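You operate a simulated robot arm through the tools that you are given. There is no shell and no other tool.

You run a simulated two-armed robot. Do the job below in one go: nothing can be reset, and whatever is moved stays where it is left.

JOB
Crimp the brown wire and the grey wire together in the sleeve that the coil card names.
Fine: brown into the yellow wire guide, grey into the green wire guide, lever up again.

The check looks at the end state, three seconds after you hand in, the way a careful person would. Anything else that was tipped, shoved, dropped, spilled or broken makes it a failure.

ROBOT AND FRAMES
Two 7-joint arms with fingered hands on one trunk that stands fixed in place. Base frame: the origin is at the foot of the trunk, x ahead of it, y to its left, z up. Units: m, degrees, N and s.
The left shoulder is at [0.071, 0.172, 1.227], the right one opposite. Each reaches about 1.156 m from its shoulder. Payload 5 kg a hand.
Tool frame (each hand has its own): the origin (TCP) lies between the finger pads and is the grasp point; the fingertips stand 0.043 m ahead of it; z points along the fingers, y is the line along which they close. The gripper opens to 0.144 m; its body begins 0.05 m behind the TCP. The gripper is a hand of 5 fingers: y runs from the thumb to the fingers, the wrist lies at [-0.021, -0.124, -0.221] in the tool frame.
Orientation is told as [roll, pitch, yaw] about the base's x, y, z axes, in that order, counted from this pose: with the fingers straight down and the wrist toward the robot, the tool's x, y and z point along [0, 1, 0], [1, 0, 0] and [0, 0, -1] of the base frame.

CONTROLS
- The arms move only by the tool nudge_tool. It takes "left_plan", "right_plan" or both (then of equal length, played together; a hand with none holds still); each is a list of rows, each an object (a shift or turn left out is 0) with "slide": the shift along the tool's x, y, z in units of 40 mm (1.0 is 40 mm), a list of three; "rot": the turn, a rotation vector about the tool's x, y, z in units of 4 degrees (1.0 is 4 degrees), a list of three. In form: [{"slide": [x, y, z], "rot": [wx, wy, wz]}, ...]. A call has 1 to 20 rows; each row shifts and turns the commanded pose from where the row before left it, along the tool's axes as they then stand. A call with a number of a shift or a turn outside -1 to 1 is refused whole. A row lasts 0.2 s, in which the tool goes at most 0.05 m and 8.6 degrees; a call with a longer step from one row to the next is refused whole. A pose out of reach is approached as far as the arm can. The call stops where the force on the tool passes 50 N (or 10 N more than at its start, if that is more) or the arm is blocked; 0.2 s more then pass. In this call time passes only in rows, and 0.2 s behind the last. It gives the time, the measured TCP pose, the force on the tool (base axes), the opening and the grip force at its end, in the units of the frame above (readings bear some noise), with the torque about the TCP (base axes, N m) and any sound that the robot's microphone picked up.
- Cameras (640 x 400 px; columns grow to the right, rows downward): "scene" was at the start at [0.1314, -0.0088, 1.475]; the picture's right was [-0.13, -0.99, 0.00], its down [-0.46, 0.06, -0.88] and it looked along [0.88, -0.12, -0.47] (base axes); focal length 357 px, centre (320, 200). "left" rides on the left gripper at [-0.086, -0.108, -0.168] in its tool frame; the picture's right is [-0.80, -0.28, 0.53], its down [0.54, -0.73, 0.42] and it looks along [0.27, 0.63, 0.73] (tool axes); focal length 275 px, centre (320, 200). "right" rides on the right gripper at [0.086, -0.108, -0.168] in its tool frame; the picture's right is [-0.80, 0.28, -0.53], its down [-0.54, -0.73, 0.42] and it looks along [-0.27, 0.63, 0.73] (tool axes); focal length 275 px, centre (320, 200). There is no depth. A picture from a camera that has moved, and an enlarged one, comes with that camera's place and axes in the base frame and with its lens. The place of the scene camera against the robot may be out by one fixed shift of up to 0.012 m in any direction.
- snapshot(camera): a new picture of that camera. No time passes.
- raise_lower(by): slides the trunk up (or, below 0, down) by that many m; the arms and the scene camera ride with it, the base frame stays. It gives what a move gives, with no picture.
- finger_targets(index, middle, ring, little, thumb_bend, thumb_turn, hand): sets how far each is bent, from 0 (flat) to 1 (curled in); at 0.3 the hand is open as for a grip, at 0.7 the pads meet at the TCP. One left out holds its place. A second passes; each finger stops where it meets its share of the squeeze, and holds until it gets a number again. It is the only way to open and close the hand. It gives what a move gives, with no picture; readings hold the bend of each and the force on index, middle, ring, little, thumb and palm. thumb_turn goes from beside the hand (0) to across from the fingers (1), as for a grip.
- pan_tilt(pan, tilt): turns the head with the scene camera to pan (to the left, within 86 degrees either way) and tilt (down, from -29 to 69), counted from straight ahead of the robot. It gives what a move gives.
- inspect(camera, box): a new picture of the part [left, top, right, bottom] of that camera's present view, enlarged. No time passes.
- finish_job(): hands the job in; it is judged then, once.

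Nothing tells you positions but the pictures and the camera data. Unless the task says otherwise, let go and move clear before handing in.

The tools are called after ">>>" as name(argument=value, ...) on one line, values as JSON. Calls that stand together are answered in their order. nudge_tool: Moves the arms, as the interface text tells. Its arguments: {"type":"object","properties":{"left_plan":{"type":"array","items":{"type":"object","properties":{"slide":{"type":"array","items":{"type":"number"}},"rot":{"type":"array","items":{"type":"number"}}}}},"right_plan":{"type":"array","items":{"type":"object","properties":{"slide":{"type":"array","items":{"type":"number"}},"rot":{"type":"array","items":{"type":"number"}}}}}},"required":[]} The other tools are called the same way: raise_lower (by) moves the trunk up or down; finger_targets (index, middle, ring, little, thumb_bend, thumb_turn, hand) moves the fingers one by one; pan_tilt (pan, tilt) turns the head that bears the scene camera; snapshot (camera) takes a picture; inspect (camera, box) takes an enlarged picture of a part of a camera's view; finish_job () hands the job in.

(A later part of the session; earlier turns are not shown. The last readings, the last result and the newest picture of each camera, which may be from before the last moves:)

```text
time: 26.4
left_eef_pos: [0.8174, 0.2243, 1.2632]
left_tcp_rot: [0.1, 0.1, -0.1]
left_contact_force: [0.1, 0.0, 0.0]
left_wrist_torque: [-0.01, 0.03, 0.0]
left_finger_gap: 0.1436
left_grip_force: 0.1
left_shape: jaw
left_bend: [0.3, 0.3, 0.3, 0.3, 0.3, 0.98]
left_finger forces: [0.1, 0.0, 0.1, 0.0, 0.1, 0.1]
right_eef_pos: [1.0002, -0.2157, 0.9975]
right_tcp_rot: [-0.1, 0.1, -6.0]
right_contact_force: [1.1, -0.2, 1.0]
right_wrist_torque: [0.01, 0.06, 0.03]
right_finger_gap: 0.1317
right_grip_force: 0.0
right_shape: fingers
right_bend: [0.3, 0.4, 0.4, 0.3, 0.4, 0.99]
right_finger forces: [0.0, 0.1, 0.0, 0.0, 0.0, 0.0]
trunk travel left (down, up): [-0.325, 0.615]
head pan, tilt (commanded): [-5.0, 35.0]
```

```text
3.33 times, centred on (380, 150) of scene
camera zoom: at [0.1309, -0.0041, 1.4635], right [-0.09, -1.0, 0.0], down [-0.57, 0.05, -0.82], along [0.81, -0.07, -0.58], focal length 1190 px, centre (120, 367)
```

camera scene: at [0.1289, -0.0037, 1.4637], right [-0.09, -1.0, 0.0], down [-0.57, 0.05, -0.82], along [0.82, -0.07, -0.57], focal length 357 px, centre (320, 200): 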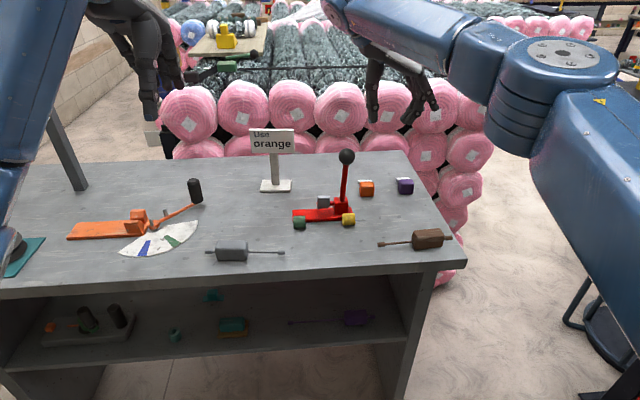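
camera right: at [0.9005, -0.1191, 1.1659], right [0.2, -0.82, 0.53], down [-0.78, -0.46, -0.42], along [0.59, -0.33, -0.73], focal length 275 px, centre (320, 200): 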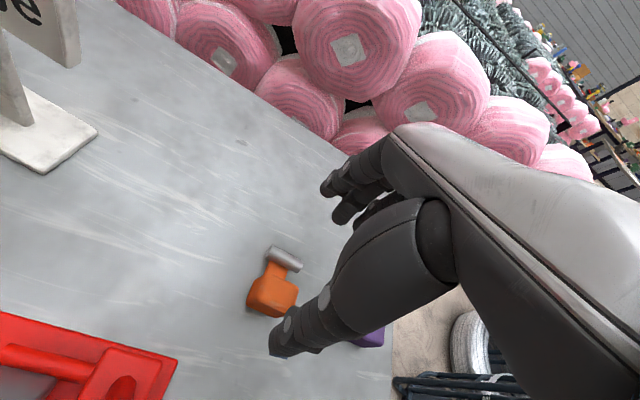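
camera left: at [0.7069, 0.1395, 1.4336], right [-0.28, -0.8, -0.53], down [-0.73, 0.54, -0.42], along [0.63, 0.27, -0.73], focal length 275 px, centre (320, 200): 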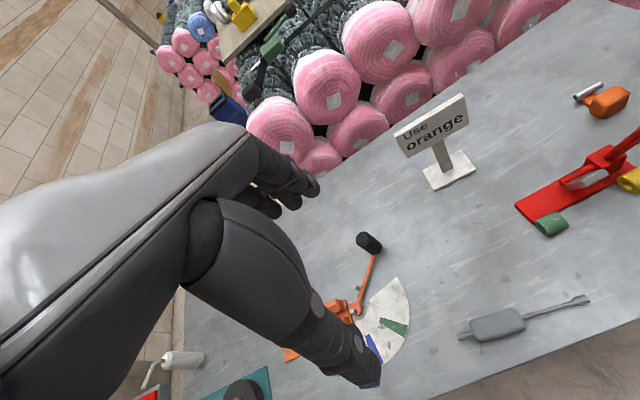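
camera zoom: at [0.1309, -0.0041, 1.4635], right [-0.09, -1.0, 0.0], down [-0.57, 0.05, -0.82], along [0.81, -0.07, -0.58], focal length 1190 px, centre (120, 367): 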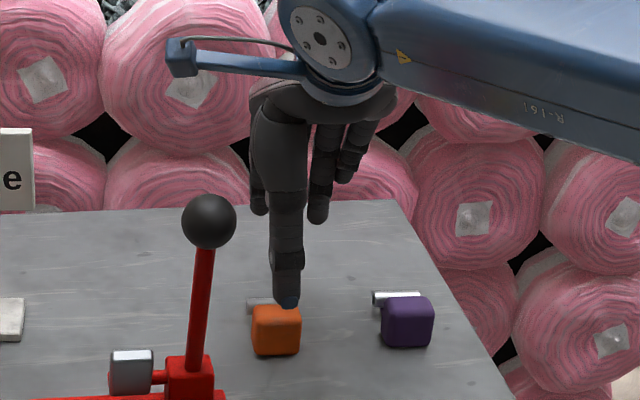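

From triangulating the hand in both views, thumb and index oppose each other at the TCP plane, with middle ~21 mm to the right; tips stand ~42 mm below the TCP. I'll set thumb/index/middle for the grip, keep ring and little raised, and lower part way.

>>> finger_targets(hand="right", index=0.42, middle=0.42, ring=0.15, little=0.15, thumb_bend=0.42, thumb_turn=1.0)

>>> nudge_tool(right_plan=[{"slide": [0.06, -0.02, 0.55]}, {"slide": [0.06, -0.02, 0.55]}])

>>> inspect(camera="left", box=[540, 30, 640, 130])

>>> inspect(camera="scene", box=[320, 120, 440, 210])

>>> inspect(camera="right", box=[220, 150, 420, 370])

```text
time: 27.4
left_eef_pos: [0.8159, 0.2256, 1.2645]
left_tcp_rot: [0.0, 0.0, 0.0]
left_contact_force: [-0.2, 0.1, -0.5]
left_wrist_torque: [-0.03, 0.01, -0.03]
left_finger_gap: 0.1441
left_grip_force: 0.0
left_shape: jaw
left_bend: [0.3, 0.3, 0.3, 0.3, 0.3, 0.98]
left_finger forces: [0.1, 0.1, 0.1, 0.0, 0.1, 0.0]
right_eef_pos: [0.998, -0.2162, 1.0008]
right_tcp_rot: [0.1, 0.0, -6.1]
right_contact_force: [0.0, 1.2, -0.1]
right_wrist_torque: [-0.01, 0.02, -0.02]
right_finger_gap: 0.1077
right_grip_force: 0.0
right_shape: fingers
right_bend: [0.42, 0.42, 0.15, 0.15, 0.42, 0.99]
right_finger forces: [0.0, 0.0, 0.0, 0.1, 0.0, 0.0]
trunk travel left (down, up): [-0.325, 0.615]
head pan, tilt (commanded): [-5.0, 35.0]
```

```text
time: 27.9
left_eef_pos: [0.8157, 0.225, 1.2638]
left_tcp_rot: [0.0, 0.1, 0.0]
left_contact_force: [0.4, 0.1, 0.7]
left_wrist_torque: [-0.02, 0.02, 0.0]
left_finger_gap: 0.1438
left_grip_force: 0.0
left_shape: jaw
left_bend: [0.3, 0.3, 0.3, 0.3, 0.3, 0.98]
left_finger forces: [0.0, 0.0, 0.0, 0.1, 0.0, 0.1]
right_eef_pos: [0.9965, -0.2113, 0.9558]
right_tcp_rot: [0.0, 0.0, -6.0]
right_contact_force: [0.5, 0.1, 0.1]
right_wrist_torque: [0.0, 0.02, -0.01]
right_finger_gap: 0.1075
right_grip_force: 0.0
right_shape: fingers
right_bend: [0.42, 0.42, 0.15, 0.15, 0.42, 0.99]
right_finger forces: [0.0, 0.0, 0.0, 0.0, 0.0, 0.0]
trunk travel left (down, up): [-0.325, 0.615]
head pan, tilt (commanded): [-5.0, 35.0]
```

```text
4.00 times, centred on (590, 80) of left
camera zoom: at [0.7077, 0.1393, 1.4332], right [-0.28, -0.8, -0.53], down [-0.73, 0.54, -0.42], along [0.63, 0.27, -0.73], focal length 1101 px, centre (-760, 680)
```

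zoom: 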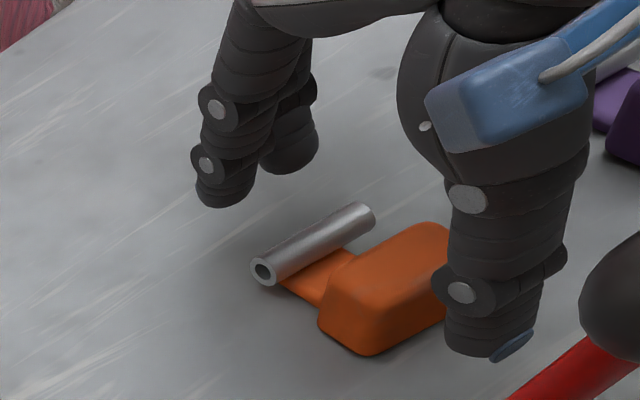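

```text
4.44 times, centred on (380, 165) of scene
camera zoom: at [0.1295, -0.0045, 1.4637], right [-0.09, -1.0, 0.0], down [-0.57, 0.05, -0.82], along [0.82, -0.07, -0.57], focal length 1586 px, centre (53, 356)
```

zoom: 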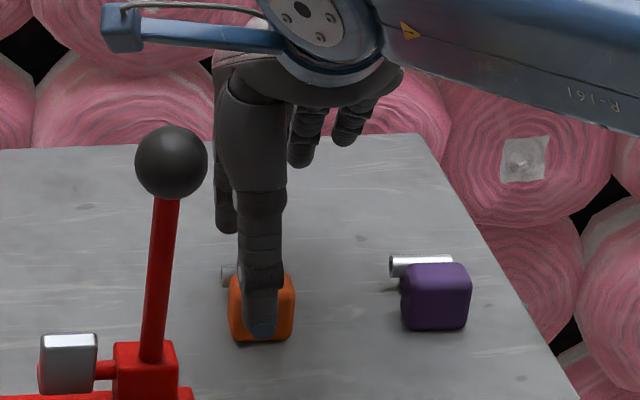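

```text
1.82 times, centred on (320, 260) of right
camera zoom: at [0.8979, -0.1135, 1.1232], right [0.2, -0.82, 0.53], down [-0.78, -0.46, -0.42], along [0.6, -0.33, -0.73], focal length 500 px, centre (320, 91)
```

zoom: 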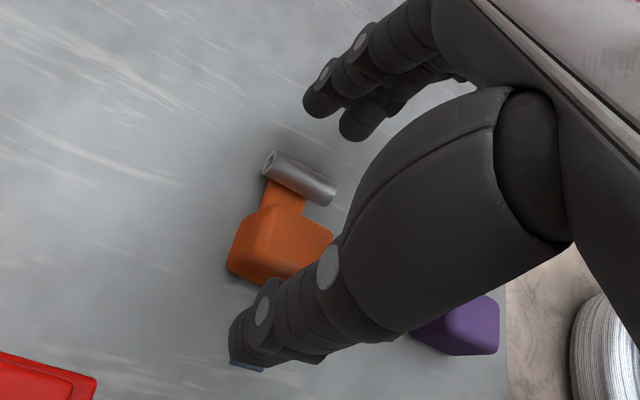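

Thumb is in front of the block and the index beyond the ferrule. Continue down slowly to about z=0.932.

>>> nudge_tool(right_plan=[{"slide": [0, 0.03, 0.3]}, {"slide": [0, 0, 0.2]}, {"slide": [0, 0, 0.1]}])

>>> inspect(camera="left", box=[540, 30, 640, 130])

>>> inspect(camera="right", box=[220, 150, 420, 370])

```text
time: 28.8
left_eef_pos: [0.8156, 0.2245, 1.2653]
left_tcp_rot: [0.0, 0.0, 0.1]
left_contact_force: [0.6, 0.5, -0.1]
left_wrist_torque: [-0.02, 0.0, 0.01]
left_finger_gap: 0.1436
left_grip_force: 0.1
left_shape: jaw
left_bend: [0.3, 0.3, 0.3, 0.3, 0.3, 0.98]
left_finger forces: [0.0, 0.0, 0.0, 0.0, 0.0, 0.0]
right_eef_pos: [0.998, -0.2101, 0.9316]
right_tcp_rot: [0.0, -0.1, -6.1]
right_contact_force: [-0.2, 0.4, 0.4]
right_wrist_torque: [-0.02, 0.0, 0.01]
right_finger_gap: 0.1076
right_grip_force: 0.1
right_shape: fingers
right_bend: [0.42, 0.42, 0.15, 0.15, 0.42, 0.99]
right_finger forces: [0.0, 0.0, 0.1, 0.0, 0.1, 0.0]
trunk travel left (down, up): [-0.325, 0.615]
head pan, tilt (commanded): [-5.0, 35.0]
```

```text
4.00 times, centred on (590, 80) of left
camera zoom: at [0.7067, 0.1396, 1.4337], right [-0.28, -0.8, -0.53], down [-0.73, 0.54, -0.42], along [0.63, 0.27, -0.73], focal length 1101 px, centre (-760, 680)
```

zoom: 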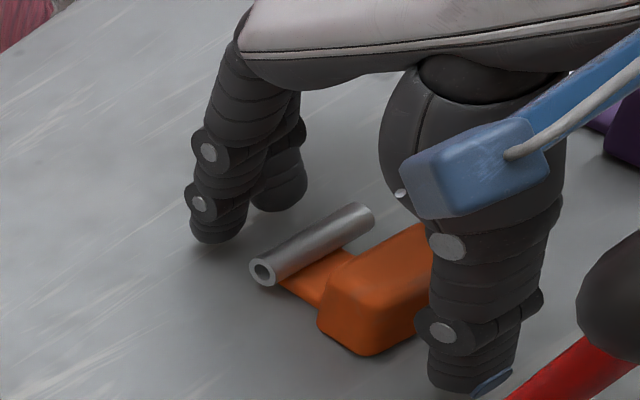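

```text
1.82 times, centred on (320, 260) of right
camera zoom: at [0.8982, -0.1135, 1.1002], right [0.2, -0.82, 0.53], down [-0.78, -0.46, -0.42], along [0.6, -0.33, -0.73], focal length 500 px, centre (320, 91)
```

zoom: 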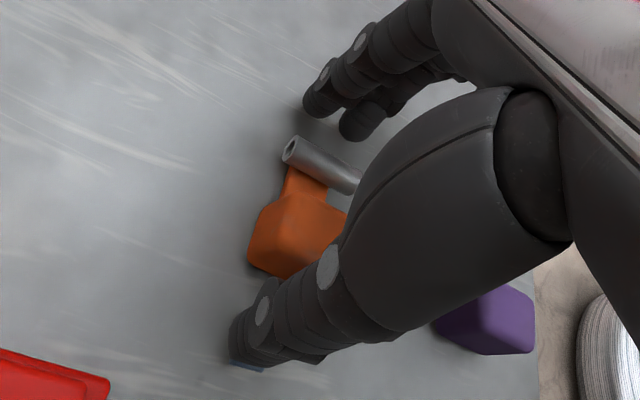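

Thumb and fingers straddle the sleeve with no contact yet. Close the three digits gently.

>>> finger_targets(hand="right", index=0.5, middle=0.5, thumb_bend=0.5)

>>> inspect(camera="left", box=[540, 30, 640, 130])

>>> inspect(camera="right", box=[220, 150, 420, 370])

```text
time: 29.8
left_eef_pos: [0.8158, 0.2247, 1.2643]
left_tcp_rot: [0.0, 0.0, 0.0]
left_contact_force: [0.8, -0.4, 0.3]
left_wrist_torque: [-0.01, 0.0, -0.04]
left_finger_gap: 0.1438
left_grip_force: 0.0
left_shape: jaw
left_bend: [0.3, 0.3, 0.3, 0.3, 0.3, 0.98]
left_finger forces: [0.0, 0.0, 0.1, 0.0, 0.0, 0.1]
right_eef_pos: [0.9982, -0.2114, 0.9319]
right_tcp_rot: [-0.1, 0.0, -5.9]
right_contact_force: [0.1, -0.1, -0.9]
right_wrist_torque: [0.01, 0.02, -0.01]
right_finger_gap: 0.079
right_grip_force: 0.0
right_shape: fingers
right_bend: [0.5, 0.5, 0.15, 0.15, 0.5, 1.0]
right_finger forces: [0.0, 0.0, 0.1, 0.0, 0.0, 0.0]
trunk travel left (down, up): [-0.325, 0.615]
head pan, tilt (commanded): [-5.0, 35.0]
```

```text
4.00 times, centred on (590, 80) of left
camera zoom: at [0.7068, 0.1395, 1.4336], right [-0.28, -0.8, -0.53], down [-0.73, 0.54, -0.42], along [0.63, 0.27, -0.73], focal length 1101 px, centre (-760, 680)
```

zoom: 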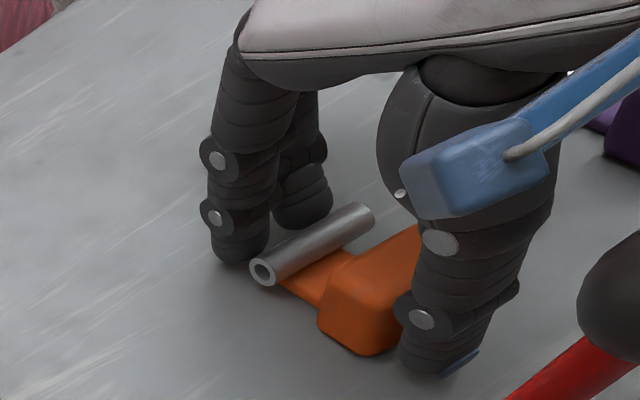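

```text
1.82 times, centred on (320, 260) of right
camera zoom: at [0.8983, -0.1135, 1.0999], right [0.2, -0.82, 0.53], down [-0.78, -0.46, -0.42], along [0.6, -0.33, -0.73], focal length 500 px, centre (320, 91)
```

zoom: 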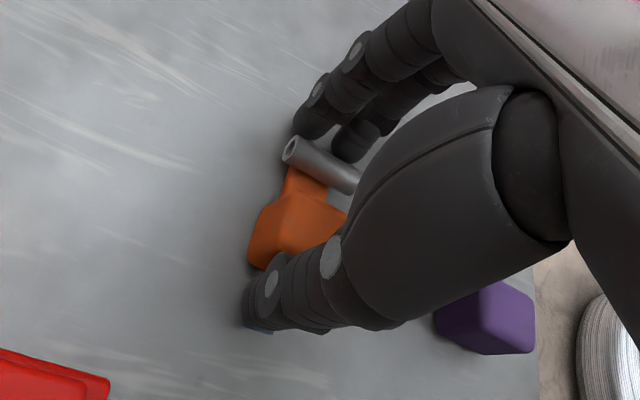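

Index is near the ferrule's left end, so I'll shift 6 mm to the right for a better-centred grip, then close further.

>>> nudge_tool(right_plan=[{"slide": [-0.15, 0, 0]}])

>>> finger_targets(hand="right", index=0.56, middle=0.56, thumb_bend=0.56)

>>> inspect(camera="left", box=[540, 30, 640, 130])

>>> inspect(camera="right", box=[220, 150, 420, 370])

```text
time: 30.1
left_eef_pos: [0.8163, 0.2242, 1.2654]
left_tcp_rot: [0.0, 0.0, 0.0]
left_contact_force: [0.3, 0.1, 0.4]
left_wrist_torque: [0.02, -0.02, -0.01]
left_finger_gap: 0.1434
left_grip_force: 0.1
left_shape: jaw
left_bend: [0.3, 0.3, 0.3, 0.3, 0.3, 0.98]
left_finger forces: [0.0, 0.1, 0.0, 0.0, 0.0, 0.0]
right_eef_pos: [0.9987, -0.2167, 0.9328]
right_tcp_rot: [0.0, 0.0, -6.0]
right_contact_force: [-0.4, 0.0, 0.9]
right_wrist_torque: [-0.01, -0.02, 0.02]
right_finger_gap: 0.0787
right_grip_force: 0.0
right_shape: fingers
right_bend: [0.5, 0.5, 0.15, 0.15, 0.5, 1.0]
right_finger forces: [0.0, 0.1, 0.0, 0.0, 0.0, 0.0]
trunk travel left (down, up): [-0.325, 0.615]
head pan, tilt (commanded): [-5.0, 35.0]
```

```text
time: 31.1
left_eef_pos: [0.8155, 0.2248, 1.2648]
left_tcp_rot: [0.1, 0.1, 0.0]
left_contact_force: [-0.1, 0.1, -0.5]
left_wrist_torque: [-0.01, 0.01, 0.0]
left_finger_gap: 0.1434
left_grip_force: 0.1
left_shape: jaw
left_bend: [0.3, 0.3, 0.3, 0.3, 0.3, 0.98]
left_finger forces: [0.0, 0.0, 0.0, 0.1, 0.1, 0.0]
right_eef_pos: [0.9992, -0.2179, 0.9332]
right_tcp_rot: [0.0, 0.0, -6.0]
right_contact_force: [-0.7, -0.4, -0.5]
right_wrist_torque: [-0.01, -0.02, 0.04]
right_finger_gap: 0.0672
right_grip_force: 4.1
right_shape: fingers
right_bend: [0.53, 0.55, 0.15, 0.15, 0.53, 1.0]
right_finger forces: [3.0, 0.7, 0.1, 0.0, 4.0, 0.0]
trunk travel left (down, up): [-0.325, 0.615]
head pan, tilt (commanded): [-5.0, 35.0]
```

```text
4.00 times, centred on (590, 80) of left
camera zoom: at [0.7069, 0.1395, 1.4336], right [-0.28, -0.8, -0.53], down [-0.73, 0.54, -0.42], along [0.63, 0.27, -0.73], focal length 1101 px, centre (-760, 680)
```

zoom: 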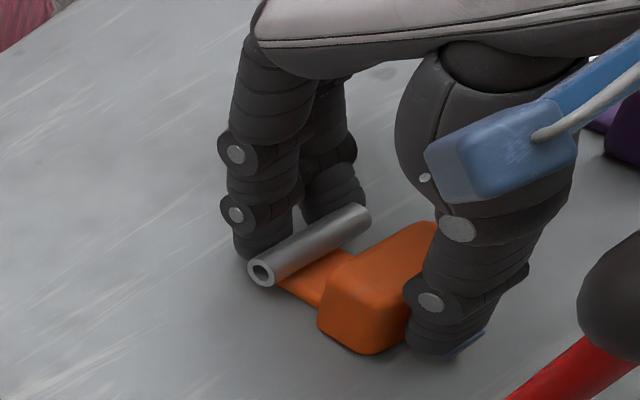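

```text
1.82 times, centred on (320, 260) of right
camera zoom: at [0.8984, -0.1198, 1.1001], right [0.2, -0.82, 0.53], down [-0.78, -0.46, -0.42], along [0.6, -0.33, -0.73], focal length 500 px, centre (320, 91)
```

zoom: 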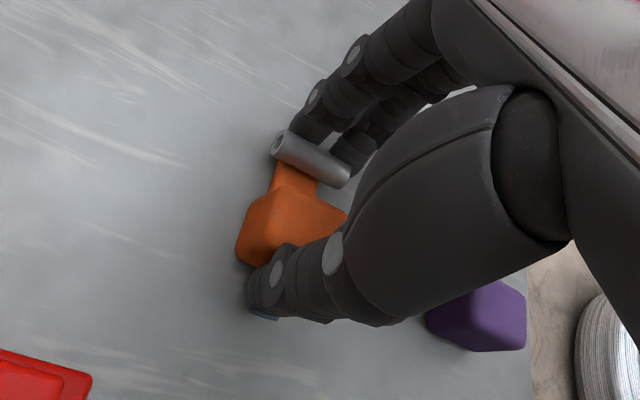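

Contact made (index 3 N, middle 0.7 N, thumb 4 N). Tighten a bit more for a secure hold, then lift a little to test.

>>> finger_targets(hand="right", index=0.62, middle=0.62, thumb_bend=0.62)

>>> nudge_tool(right_plan=[{"slide": [0, 0, -0.25]}, {"slide": [0, 0, -0.5]}])

>>> inspect(camera="left", box=[540, 30, 640, 130])

>>> inspect(camera="right", box=[220, 150, 420, 370])

```text
time: 32.1
left_eef_pos: [0.8157, 0.2253, 1.2643]
left_tcp_rot: [0.1, 0.0, 0.0]
left_contact_force: [0.4, 0.3, -0.7]
left_wrist_torque: [0.01, 0.0, 0.0]
left_finger_gap: 0.1434
left_grip_force: 0.0
left_shape: jaw
left_bend: [0.3, 0.3, 0.3, 0.3, 0.3, 0.98]
left_finger forces: [0.0, 0.0, 0.0, 0.0, 0.0, 0.0]
right_eef_pos: [0.998, -0.2176, 0.9321]
right_tcp_rot: [0.1, 0.1, -6.1]
right_contact_force: [-0.2, 0.3, 0.7]
right_wrist_torque: [0.0, -0.04, -0.05]
right_finger_gap: 0.0655
right_grip_force: 10.6
right_shape: fingers
right_bend: [0.54, 0.61, 0.15, 0.15, 0.55, 1.0]
right_finger forces: [9.2, 1.7, 0.0, 0.0, 10.7, 0.0]
trunk travel left (down, up): [-0.325, 0.615]
head pan, tilt (commanded): [-5.0, 35.0]
```

```text
time: 32.8
left_eef_pos: [0.8144, 0.2251, 1.2661]
left_tcp_rot: [0.0, 0.0, 0.1]
left_contact_force: [0.3, -0.3, 0.1]
left_wrist_torque: [-0.01, -0.04, 0.0]
left_finger_gap: 0.1435
left_grip_force: 0.1
left_shape: jaw
left_bend: [0.3, 0.3, 0.3, 0.3, 0.3, 0.98]
left_finger forces: [0.0, 0.0, 0.1, 0.0, 0.1, 0.1]
right_eef_pos: [0.9984, -0.2174, 0.9631]
right_tcp_rot: [0.0, 0.0, -5.9]
right_contact_force: [0.4, 0.0, -0.5]
right_wrist_torque: [0.01, -0.01, -0.01]
right_finger_gap: 0.0654
right_grip_force: 10.9
right_shape: fingers
right_bend: [0.54, 0.61, 0.15, 0.15, 0.55, 1.0]
right_finger forces: [9.1, 1.5, 0.0, 0.1, 10.7, 0.0]
trunk travel left (down, up): [-0.325, 0.615]
head pan, tilt (commanded): [-5.0, 35.0]
```

```text
4.00 times, centred on (590, 80) of left
camera zoom: at [0.706, 0.1398, 1.434], right [-0.28, -0.8, -0.53], down [-0.73, 0.54, -0.42], along [0.63, 0.27, -0.73], focal length 1101 px, centre (-760, 680)
```

zoom: 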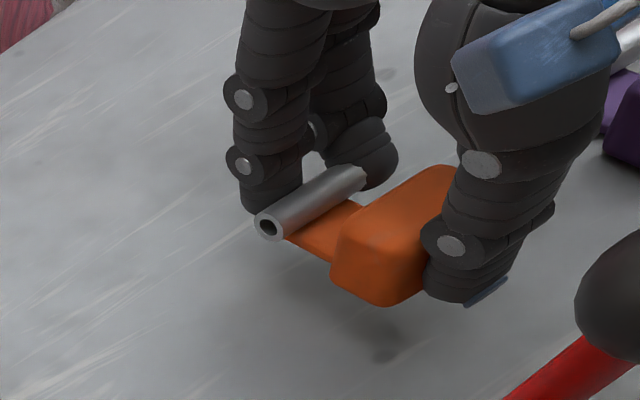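

```text
1.82 times, centred on (320, 260) of right
camera zoom: at [0.8983, -0.1192, 1.1305], right [0.2, -0.82, 0.53], down [-0.78, -0.46, -0.42], along [0.6, -0.33, -0.73], focal length 500 px, centre (320, 91)
```

zoom: 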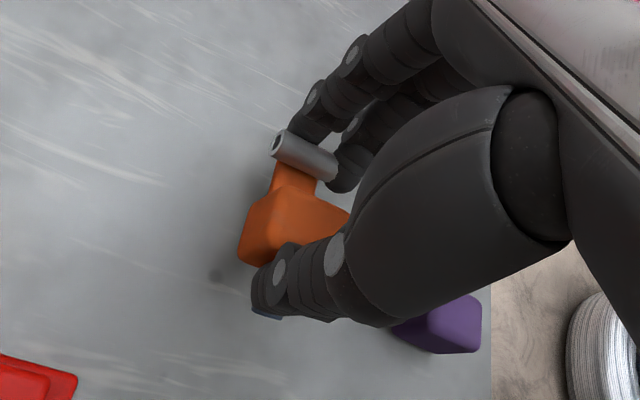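

The sleeve is lifted and steady. I'll raise it to z≈1.2, carry it over to in front of the press and turn it square, still high.

>>> nudge_tool(right_plan=[{"slide": [0, 0, -0.7]}, {"slide": [0, 0, -1]}, {"slide": [0, 0, -1]}, {"slide": [0, 0, -1]}, {"slide": [0, 0, -1]}, {"slide": [0, 0, -1]}, {"slide": [0, 0, -0.3]}, {"slide": [0.409, -0.846, 0]}, {"slide": [0.409, -0.846, 0]}, {"slide": [0.409, -0.846, 0]}, {"slide": [0.409, -0.846, 0]}, {"slide": [0.409, -0.846, 0]}, {"slide": [0.409, -0.846, 0]}, {"slide": [0.409, -0.846, 0]}, {"rot": [0, 0, -0.56]}, {"rot": [0, 0, -0.56]}])

>>> snapshot(camera="right")

>>> snapshot(camera="scene")

>>> snapshot(camera="left")

```text
time: 36.1
left_eef_pos: [0.815, 0.2247, 1.265]
left_tcp_rot: [0.1, 0.1, 0.0]
left_contact_force: [0.4, 0.6, 0.2]
left_wrist_torque: [0.01, -0.02, 0.0]
left_finger_gap: 0.1435
left_grip_force: 0.1
left_shape: jaw
left_bend: [0.3, 0.3, 0.3, 0.3, 0.3, 0.98]
left_finger forces: [0.0, 0.0, 0.0, 0.0, 0.0, 0.0]
right_eef_pos: [0.7754, -0.0786, 1.2049]
right_tcp_rot: [0.1, -0.1, -1.5]
right_contact_force: [-0.1, -0.5, -0.3]
right_wrist_torque: [-0.04, -0.04, 0.0]
right_finger_gap: 0.0655
right_grip_force: 10.6
right_shape: fingers
right_bend: [0.54, 0.61, 0.15, 0.15, 0.55, 1.0]
right_finger forces: [9.3, 1.3, 0.0, 0.1, 10.7, 0.0]
trunk travel left (down, up): [-0.325, 0.615]
head pan, tilt (commanded): [-5.0, 35.0]
```

```text
taken
camera right: at [0.6682, 0.0109, 1.3715], right [0.26, -0.8, 0.53], down [-0.74, -0.52, -0.42], along [0.62, -0.28, -0.73], focal length 275 px, centre (320, 200)
```

right: 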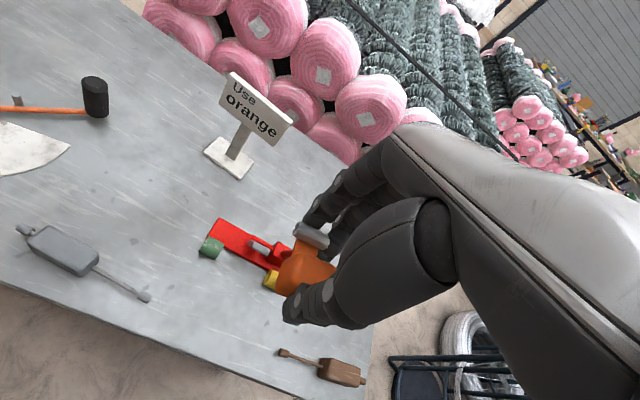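

```text
taken
camera scene: at [0.1287, -0.0046, 1.4637], right [-0.09, -1.0, 0.0], down [-0.57, 0.05, -0.82], along [0.82, -0.07, -0.57], focal length 357 px, centre (320, 200)
```

scene: 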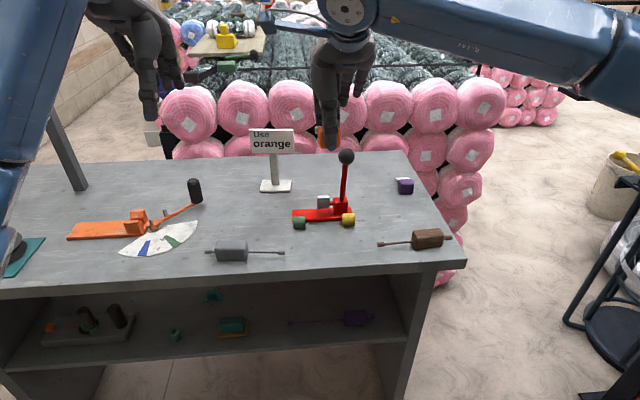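

```text
taken
camera left: at [0.7068, 0.1392, 1.4336], right [-0.28, -0.8, -0.53], down [-0.73, 0.54, -0.42], along [0.63, 0.27, -0.73], focal length 275 px, centre (320, 200)
```

left: 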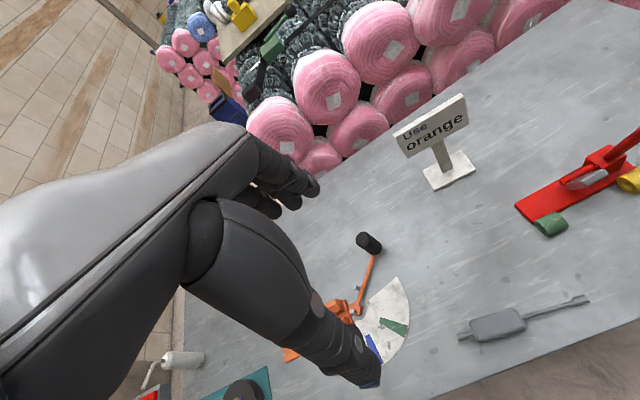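

Ring and little stick forward toward the lever, so I'll curl them, shift the drop-off spot a bit left and nearer (TCP ≈ (0.75,-0.035)), and lower part way.

>>> finger_targets(hand="right", ring=1.0, little=1.0)

>>> nudge_tool(right_plan=[{"slide": [0.536, -0.331, 0]}, {"slide": [0.536, -0.331, 0]}, {"slide": [0, 0, 0.875]}, {"slide": [0, 0, 0.875]}, {"slide": [0, 0, 0.875]}, {"slide": [0, 0, 0.875]}, {"slide": [0, 0, 0.875]}, {"slide": [0, 0, 0.875]}])

>>> snapshot(camera="right")

>>> inspect(camera="scene", box=[200, 110, 440, 270])

```text
time: 37.1
left_eef_pos: [0.8162, 0.2252, 1.2648]
left_tcp_rot: [0.1, 0.0, -0.1]
left_contact_force: [-0.1, 0.6, -0.3]
left_wrist_torque: [-0.01, -0.01, -0.02]
left_finger_gap: 0.1437
left_grip_force: 0.0
left_shape: jaw
left_bend: [0.3, 0.3, 0.3, 0.3, 0.3, 0.98]
left_finger forces: [0.0, 0.1, 0.0, 0.0, 0.1, 0.1]
right_eef_pos: [0.7752, -0.0796, 1.2033]
right_tcp_rot: [0.0, 0.0, -1.5]
right_contact_force: [-0.3, -0.2, -1.3]
right_wrist_torque: [0.0, -0.01, -0.02]
right_finger_gap: 0.0656
right_grip_force: 10.8
right_shape: fingers
right_bend: [0.54, 0.61, 1.0, 1.0, 0.55, 1.0]
right_finger forces: [9.4, 1.3, 0.0, 0.0, 10.7, 0.0]
trunk travel left (down, up): [-0.325, 0.615]
head pan, tilt (commanded): [-5.0, 35.0]
```

```text
time: 39.0
left_eef_pos: [0.8173, 0.2247, 1.2638]
left_tcp_rot: [0.0, 0.2, 0.1]
left_contact_force: [1.4, -0.6, -0.6]
left_wrist_torque: [0.0, 0.0, -0.05]
left_finger_gap: 0.1437
left_grip_force: 0.1
left_shape: jaw
left_bend: [0.3, 0.3, 0.3, 0.3, 0.3, 0.98]
left_finger forces: [0.1, 0.1, 0.0, 0.1, 0.0, 0.0]
right_eef_pos: [0.7496, -0.0335, 0.9901]
right_tcp_rot: [0.0, 0.0, -1.5]
right_contact_force: [1.3, 0.2, -0.5]
right_wrist_torque: [0.0, 0.01, -0.01]
right_finger_gap: 0.0652
right_grip_force: 10.7
right_shape: fingers
right_bend: [0.54, 0.61, 1.0, 1.0, 0.55, 1.0]
right_finger forces: [9.2, 1.3, 0.1, 0.0, 10.5, 0.0]
trunk travel left (down, up): [-0.325, 0.615]
head pan, tilt (commanded): [-5.0, 35.0]
```

```text
taken
camera right: at [0.6429, 0.0559, 1.1585], right [0.26, -0.8, 0.53], down [-0.74, -0.52, -0.42], along [0.62, -0.28, -0.73], focal length 275 px, centre (320, 200)
```

right: 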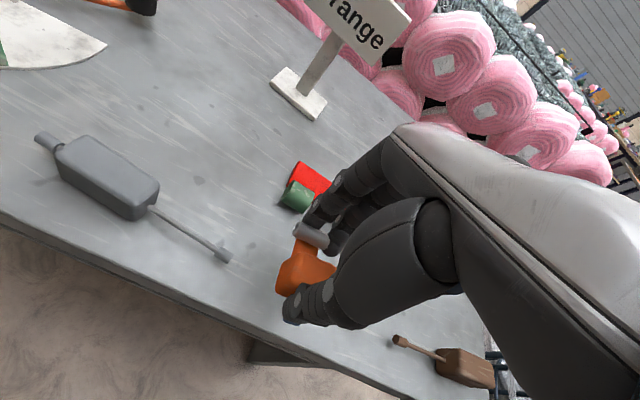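

```text
2.50 times, centred on (320, 190) of scene
camera zoom: at [0.1298, -0.0046, 1.4637], right [-0.09, -1.0, 0.0], down [-0.57, 0.05, -0.82], along [0.82, -0.07, -0.57], focal length 892 px, centre (320, 225)
```

zoom: 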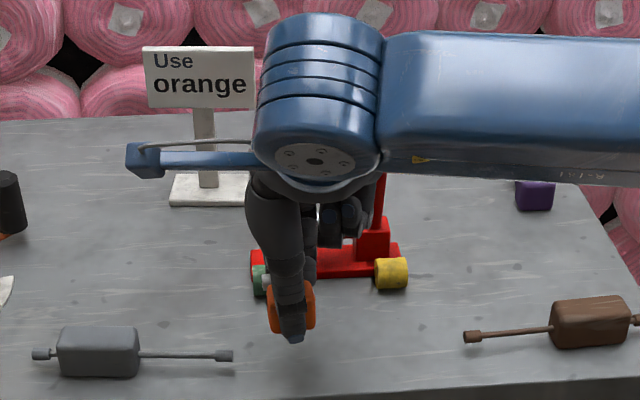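

Clear of lever and wires. Lower the sleeve to the table (grasp height was z≈0.932).

>>> nudge_tool(right_plan=[{"slide": [0, 0, 0.7]}, {"slide": [0, 0, 0.5]}, {"slide": [0, 0, 0.2]}, {"slide": [0, 0, 0.05]}])

>>> inspect(camera="right", box=[220, 150, 420, 370])

>>> inspect(camera="scene", box=[260, 170, 380, 270])

```text
time: 40.0
left_eef_pos: [0.8152, 0.2243, 1.2639]
left_tcp_rot: [0.0, -0.1, 0.0]
left_contact_force: [0.4, 0.0, 0.3]
left_wrist_torque: [-0.03, -0.02, -0.01]
left_finger_gap: 0.1434
left_grip_force: 0.1
left_shape: jaw
left_bend: [0.3, 0.3, 0.3, 0.3, 0.3, 0.98]
left_finger forces: [0.1, 0.0, 0.1, 0.0, 0.0, 0.0]
right_eef_pos: [0.7497, -0.0339, 0.9338]
right_tcp_rot: [0.0, 0.2, -1.6]
right_contact_force: [-0.1, 0.1, -0.2]
right_wrist_torque: [0.03, 0.03, 0.01]
right_finger_gap: 0.0649
right_grip_force: 10.2
right_shape: fingers
right_bend: [0.54, 0.61, 1.0, 1.0, 0.55, 1.0]
right_finger forces: [9.2, 1.3, 0.1, 0.0, 10.4, 0.0]
trunk travel left (down, up): [-0.325, 0.615]
head pan, tilt (commanded): [-5.0, 35.0]
```

```text
1.82 times, centred on (320, 260) of right
camera zoom: at [0.6432, 0.0551, 1.102], right [0.26, -0.8, 0.53], down [-0.74, -0.52, -0.42], along [0.62, -0.28, -0.73], focal length 500 px, centre (320, 91)
```

zoom: 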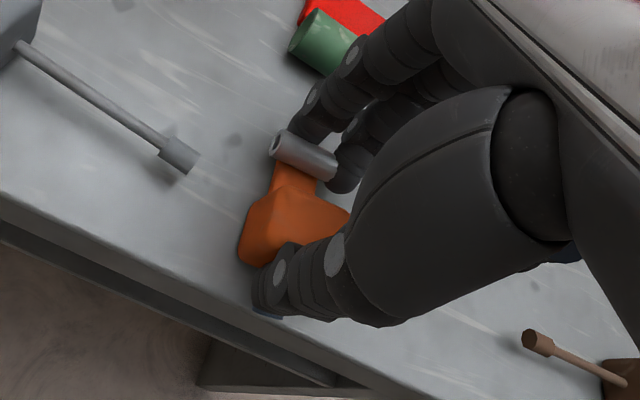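

```text
4.00 times, centred on (320, 220) of scene
camera zoom: at [0.129, -0.0044, 1.4637], right [-0.09, -1.0, 0.0], down [-0.57, 0.05, -0.82], along [0.82, -0.07, -0.57], focal length 1427 px, centre (320, 120)
```

zoom: 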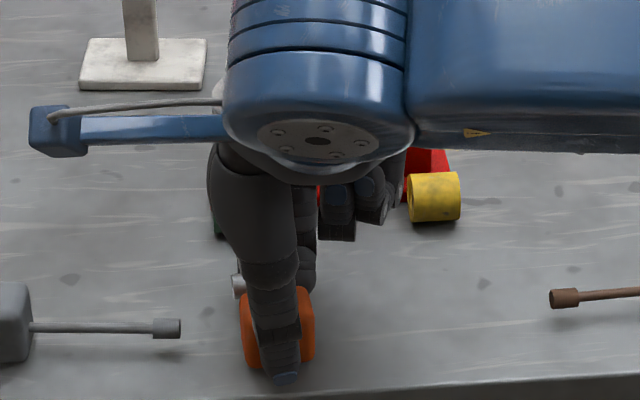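

>>> nudge_tool(right_plan=[{"slide": [0, 0, 0.04]}])

>>> finger_targets(hand="right", index=0.53, middle=0.53, thumb_bend=0.53)

>>> finger_targets(hand="right", index=0.46, middle=0.46, thumb_bend=0.46)

>>> inspect(camera="right", box=[220, 150, 420, 370])

```text
time: 40.4
left_eef_pos: [0.8145, 0.2244, 1.2648]
left_tcp_rot: [0.0, 0.1, 0.0]
left_contact_force: [0.1, 0.6, 0.2]
left_wrist_torque: [0.02, 0.02, 0.0]
left_finger_gap: 0.1435
left_grip_force: 0.0
left_shape: jaw
left_bend: [0.3, 0.3, 0.3, 0.3, 0.3, 0.98]
left_finger forces: [0.1, 0.0, 0.1, 0.1, 0.0, 0.1]
right_eef_pos: [0.75, -0.0347, 0.9333]
right_tcp_rot: [0.0, 0.0, -1.5]
right_contact_force: [-0.3, -0.4, -0.7]
right_wrist_torque: [0.04, 0.01, 0.02]
right_finger_gap: 0.0653
right_grip_force: 10.4
right_shape: fingers
right_bend: [0.54, 0.61, 1.0, 1.0, 0.55, 1.0]
right_finger forces: [9.2, 1.4, 0.1, 0.1, 10.4, 0.1]
trunk travel left (down, up): [-0.325, 0.615]
head pan, tilt (commanded): [-5.0, 35.0]
```

```text
time: 41.4
left_eef_pos: [0.8154, 0.2253, 1.2645]
left_tcp_rot: [0.0, 0.0, -0.1]
left_contact_force: [-0.1, 0.4, 0.0]
left_wrist_torque: [-0.02, 0.03, 0.02]
left_finger_gap: 0.1437
left_grip_force: 0.0
left_shape: jaw
left_bend: [0.3, 0.3, 0.3, 0.3, 0.3, 0.98]
left_finger forces: [0.0, 0.1, 0.0, 0.0, 0.0, 0.0]
right_eef_pos: [0.7502, -0.034, 0.9328]
right_tcp_rot: [0.0, 0.0, -1.5]
right_contact_force: [-0.7, 0.8, 0.8]
right_wrist_torque: [0.02, 0.01, 0.01]
right_finger_gap: 0.0694
right_grip_force: 0.4
right_shape: fingers
right_bend: [0.52, 0.53, 1.0, 1.0, 0.53, 1.0]
right_finger forces: [0.7, 0.0, 0.1, 0.1, 0.6, 0.0]
trunk travel left (down, up): [-0.325, 0.615]
head pan, tilt (commanded): [-5.0, 35.0]
```

```text
time: 42.4
left_eef_pos: [0.8146, 0.2252, 1.265]
left_tcp_rot: [0.0, 0.0, 0.0]
left_contact_force: [0.8, 1.0, -0.6]
left_wrist_torque: [-0.01, 0.02, 0.02]
left_finger_gap: 0.1438
left_grip_force: 0.0
left_shape: jaw
left_bend: [0.3, 0.3, 0.3, 0.3, 0.3, 0.98]
left_finger forces: [0.1, 0.0, 0.1, 0.0, 0.1, 0.0]
right_eef_pos: [0.7506, -0.0337, 0.9329]
right_tcp_rot: [0.1, -0.1, -1.4]
right_contact_force: [0.1, -0.5, -0.7]
right_wrist_torque: [-0.02, -0.01, 0.0]
right_finger_gap: 0.0921
right_grip_force: 0.1
right_shape: fingers
right_bend: [0.46, 0.46, 1.0, 1.0, 0.46, 1.0]
right_finger forces: [0.0, 0.0, 0.0, 0.0, 0.1, 0.0]
trunk travel left (down, up): [-0.325, 0.615]
head pan, tilt (commanded): [-5.0, 35.0]
```

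```text
1.82 times, centred on (320, 260) of right
camera zoom: at [0.643, 0.0552, 1.1009], right [0.26, -0.8, 0.53], down [-0.74, -0.52, -0.42], along [0.62, -0.28, -0.73], focal length 500 px, centre (320, 91)
```

zoom: 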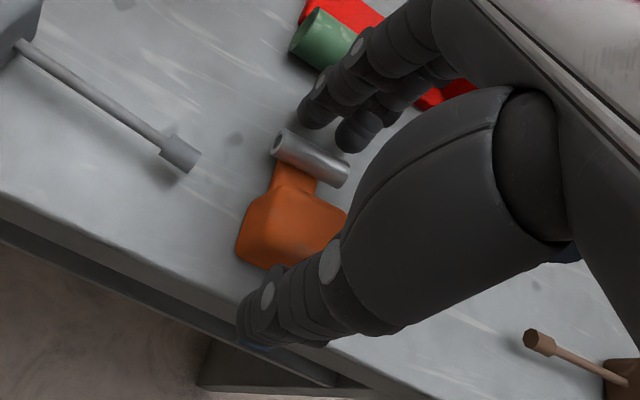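

Released cleanly. Lift the right hand straight up while the left hand moves aside to make room.

>>> nudge_tool(right_plan=[{"slide": [0, 0, -0.5]}, {"slide": [0, 0, -1]}, {"slide": [0, 0, -1]}, {"slide": [0, 0, -1]}, {"slide": [0, 0, -1]}, {"slide": [0, 0, -1]}], left_plan=[{"slide": [1, 0, 0]}, {"slide": [1, 0, 0]}, {"slide": [1, 0, 0]}, {"slide": [0, 0, 0]}, {"slide": [0, 0, 0]}, {"slide": [0, 0, 0]}])

>>> snapshot(camera="right")

>>> snapshot(camera="scene")

>>> inspect(camera="scene", box=[260, 170, 380, 270])

```text
time: 43.8
left_eef_pos: [0.8163, 0.3471, 1.2656]
left_tcp_rot: [0.0, 0.0, 0.0]
left_contact_force: [-0.3, -0.1, -0.4]
left_wrist_torque: [-0.04, -0.03, -0.01]
left_finger_gap: 0.1436
left_grip_force: 0.1
left_shape: jaw
left_bend: [0.3, 0.3, 0.3, 0.3, 0.3, 0.98]
left_finger forces: [0.0, 0.0, 0.0, 0.0, 0.0, 0.1]
right_eef_pos: [0.7508, -0.0323, 1.153]
right_tcp_rot: [0.0, -0.1, -1.4]
right_contact_force: [-0.7, -0.6, -0.5]
right_wrist_torque: [-0.01, -0.04, 0.03]
right_finger_gap: 0.0923
right_grip_force: 0.1
right_shape: fingers
right_bend: [0.46, 0.46, 1.0, 1.0, 0.46, 1.0]
right_finger forces: [0.0, 0.0, 0.0, 0.0, 0.0, 0.0]
trunk travel left (down, up): [-0.325, 0.615]
head pan, tilt (commanded): [-5.0, 35.0]
```

```text
taken
camera right: at [0.6432, 0.0561, 1.3209], right [0.26, -0.8, 0.53], down [-0.74, -0.52, -0.42], along [0.62, -0.28, -0.73], focal length 275 px, centre (320, 200)
```

right: 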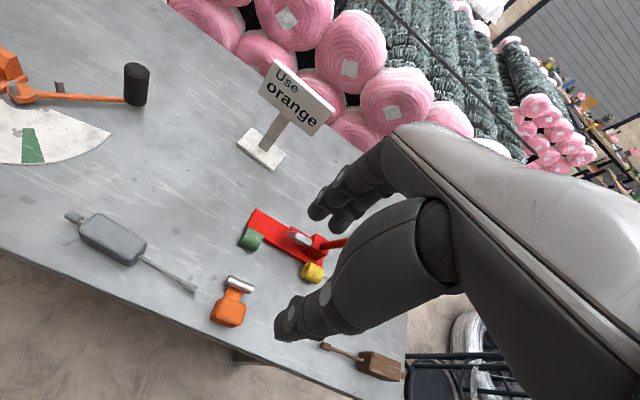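

```text
taken
camera scene: at [0.1276, -0.0036, 1.4638], right [-0.09, -1.0, 0.0], down [-0.57, 0.05, -0.82], along [0.82, -0.07, -0.57], focal length 357 px, centre (320, 200)
```

scene: 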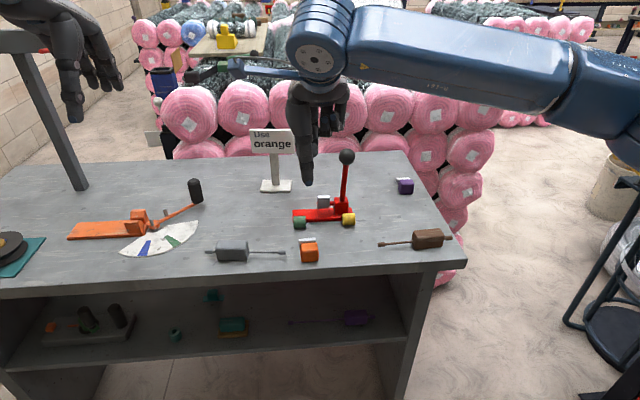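

```text
4.00 times, centred on (320, 220) of scene
camera zoom: at [0.1276, -0.0036, 1.4638], right [-0.09, -1.0, 0.0], down [-0.57, 0.05, -0.82], along [0.82, -0.07, -0.57], focal length 1427 px, centre (320, 120)
```

zoom: 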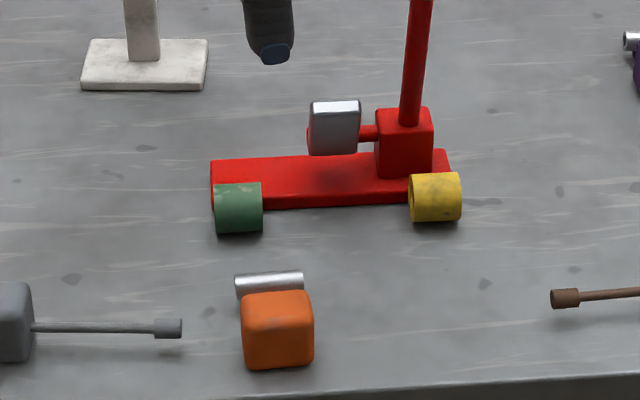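

>>> inspect(camera="right", box=[195, 220, 335, 330])

>>> inspect(camera="scene", box=[290, 210, 360, 265])

>>> inspect(camera="right", box=[60, 200, 210, 300])

```text
3.64 times, centred on (265, 275) of right
camera zoom: at [0.6432, 0.0561, 1.3209], right [0.26, -0.8, 0.53], down [-0.74, -0.52, -0.42], along [0.62, -0.28, -0.73], focal length 1001 px, centre (520, -73)
```

zoom: 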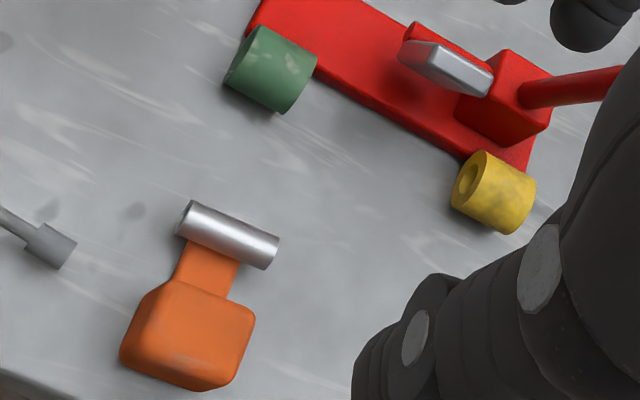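

```text
7.27 times, centred on (325, 238) of scene
camera zoom: at [0.1276, -0.0036, 1.4638], right [-0.09, -1.0, 0.0], down [-0.57, 0.05, -0.82], along [0.82, -0.07, -0.57], focal length 2595 px, centre (284, -73)
```

zoom: 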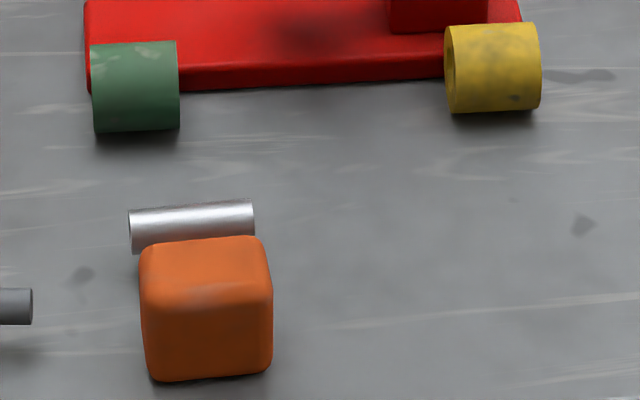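

```text
4.00 times, centred on (135, 250) of right
camera zoom: at [0.6432, 0.0561, 1.3209], right [0.26, -0.8, 0.53], down [-0.74, -0.52, -0.42], along [0.62, -0.28, -0.73], focal length 1101 px, centre (1060, 0)
```

zoom: 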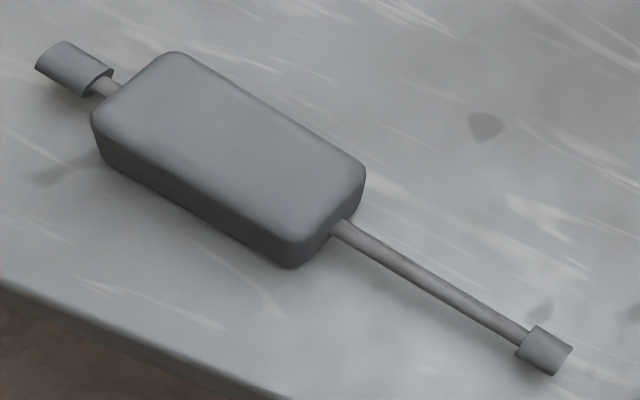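

The sleeve sits in front of the press, yaw about +3°, and needs (+0.073,-0.047) to reach the guide line. The grey wire's tip is close to it, so I'll first stage the grey wire at the green guide with the left hand. Right hand moves away to the right, left hand comes over the grey block.

>>> nudge_tool(right_plan=[{"slide": [-1, 0, -0.2]}, {"slide": [-1, 0, -0.2]}, {"slide": [-1, 0, -0.2]}, {"slide": [-1, 0, -0.2]}, {"slide": [-1, 0, -0.2]}, {"slide": [-1, 0, -0.2]}, {"slide": [-0.5, 0, 0]}, {"slide": [0, 0, 0]}, {"slide": [0, 0, 0]}, {"slide": [0, 0, 0]}, {"slide": [0, 0, 0]}, {"slide": [0, 0, 0]}], left_plan=[{"slide": [0, 0, 0]}, {"slide": [0, 0, 0]}, {"slide": [0, 0, 0]}, {"slide": [-0.768, -0.21, 0.593]}, {"slide": [-0.768, -0.21, 0.593]}, {"slide": [-0.768, -0.21, 0.593]}, {"slide": [-0.768, -0.21, 0.593]}, {"slide": [-0.768, -0.21, 0.593]}, {"slide": [-0.768, -0.21, 0.593]}, {"slide": [-0.768, -0.21, 0.593]}, {"rot": [0, 0, 0.75]}, {"rot": [0, 0, 0.75]}])

>>> finger_targets(hand="left", index=0.46, middle=0.46, ring=0.15, little=0.15, thumb_bend=0.46, thumb_turn=1.0)

>>> snapshot(camera="left")

>>> snapshot(camera="right")

>>> snapshot(camera="scene")

```text
time: 46.4
left_eef_pos: [0.7564, 0.1297, 1.0995]
left_tcp_rot: [0.0, 0.0, -6.0]
left_contact_force: [-0.5, -0.7, 0.3]
left_wrist_torque: [0.0, 0.0, -0.01]
left_finger_gap: 0.1437
left_grip_force: 0.0
left_shape: jaw
left_bend: [0.3, 0.3, 0.3, 0.3, 0.3, 0.98]
left_finger forces: [0.1, 0.0, 0.0, 0.1, 0.0, 0.0]
right_eef_pos: [0.7406, -0.2944, 1.2011]
right_tcp_rot: [0.0, 0.0, -1.6]
right_contact_force: [0.4, -0.2, -0.6]
right_wrist_torque: [0.04, 0.01, 0.03]
right_finger_gap: 0.0924
right_grip_force: 0.0
right_shape: fingers
right_bend: [0.46, 0.46, 1.0, 1.0, 0.46, 0.99]
right_finger forces: [0.0, 0.1, 0.1, 0.0, 0.0, 0.1]
trunk travel left (down, up): [-0.325, 0.615]
head pan, tilt (commanded): [-5.0, 35.0]
```

```text
time: 47.4
left_eef_pos: [0.7566, 0.1299, 1.098]
left_tcp_rot: [-0.1, 0.0, -5.9]
left_contact_force: [0.2, -0.1, 0.0]
left_wrist_torque: [0.0, 0.01, 0.0]
left_finger_gap: 0.0934
left_grip_force: 0.0
left_shape: fingers
left_bend: [0.46, 0.46, 0.15, 0.15, 0.46, 0.99]
left_finger forces: [0.0, 0.1, 0.1, 0.1, 0.0, 0.1]
right_eef_pos: [0.7415, -0.294, 1.202]
right_tcp_rot: [0.0, 0.0, -1.5]
right_contact_force: [-0.3, 0.4, 0.1]
right_wrist_torque: [0.0, 0.01, 0.01]
right_finger_gap: 0.0924
right_grip_force: 0.1
right_shape: fingers
right_bend: [0.46, 0.46, 1.0, 1.0, 0.46, 0.99]
right_finger forces: [0.0, 0.0, 0.0, 0.0, 0.0, 0.0]
trunk travel left (down, up): [-0.325, 0.615]
head pan, tilt (commanded): [-5.0, 35.0]
```

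```text
taken
camera left: at [0.6394, 0.0567, 1.2678], right [-0.37, -0.76, -0.53], down [-0.67, 0.62, -0.42], along [0.65, 0.2, -0.73], focal length 275 px, centre (320, 200)
```

left: 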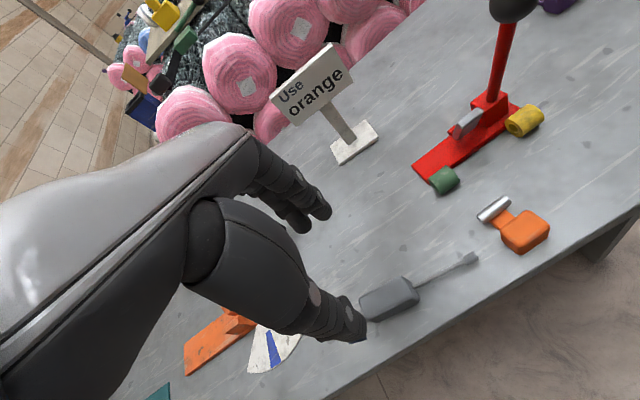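

```text
taken
camera right: at [0.6345, -0.2049, 1.3693], right [0.26, -0.8, 0.53], down [-0.74, -0.52, -0.42], along [0.62, -0.28, -0.73], focal length 275 px, centre (320, 200)
```

right: 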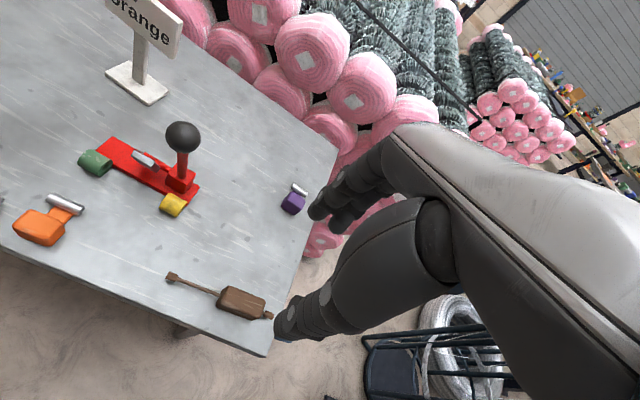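

```text
taken
camera scene: at [0.1286, -0.0045, 1.4637], right [-0.09, -1.0, 0.0], down [-0.57, 0.05, -0.82], along [0.82, -0.07, -0.57], focal length 357 px, centre (320, 200)
```

scene: 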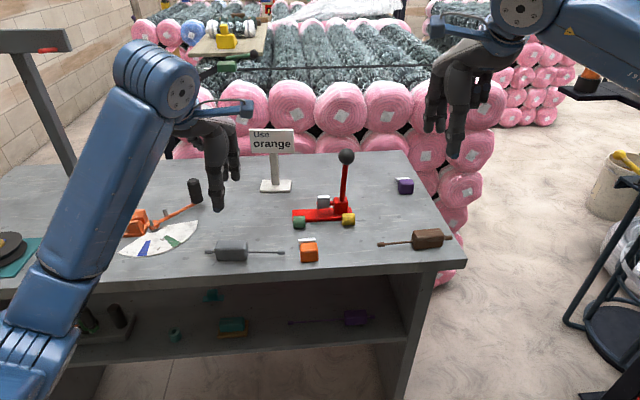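

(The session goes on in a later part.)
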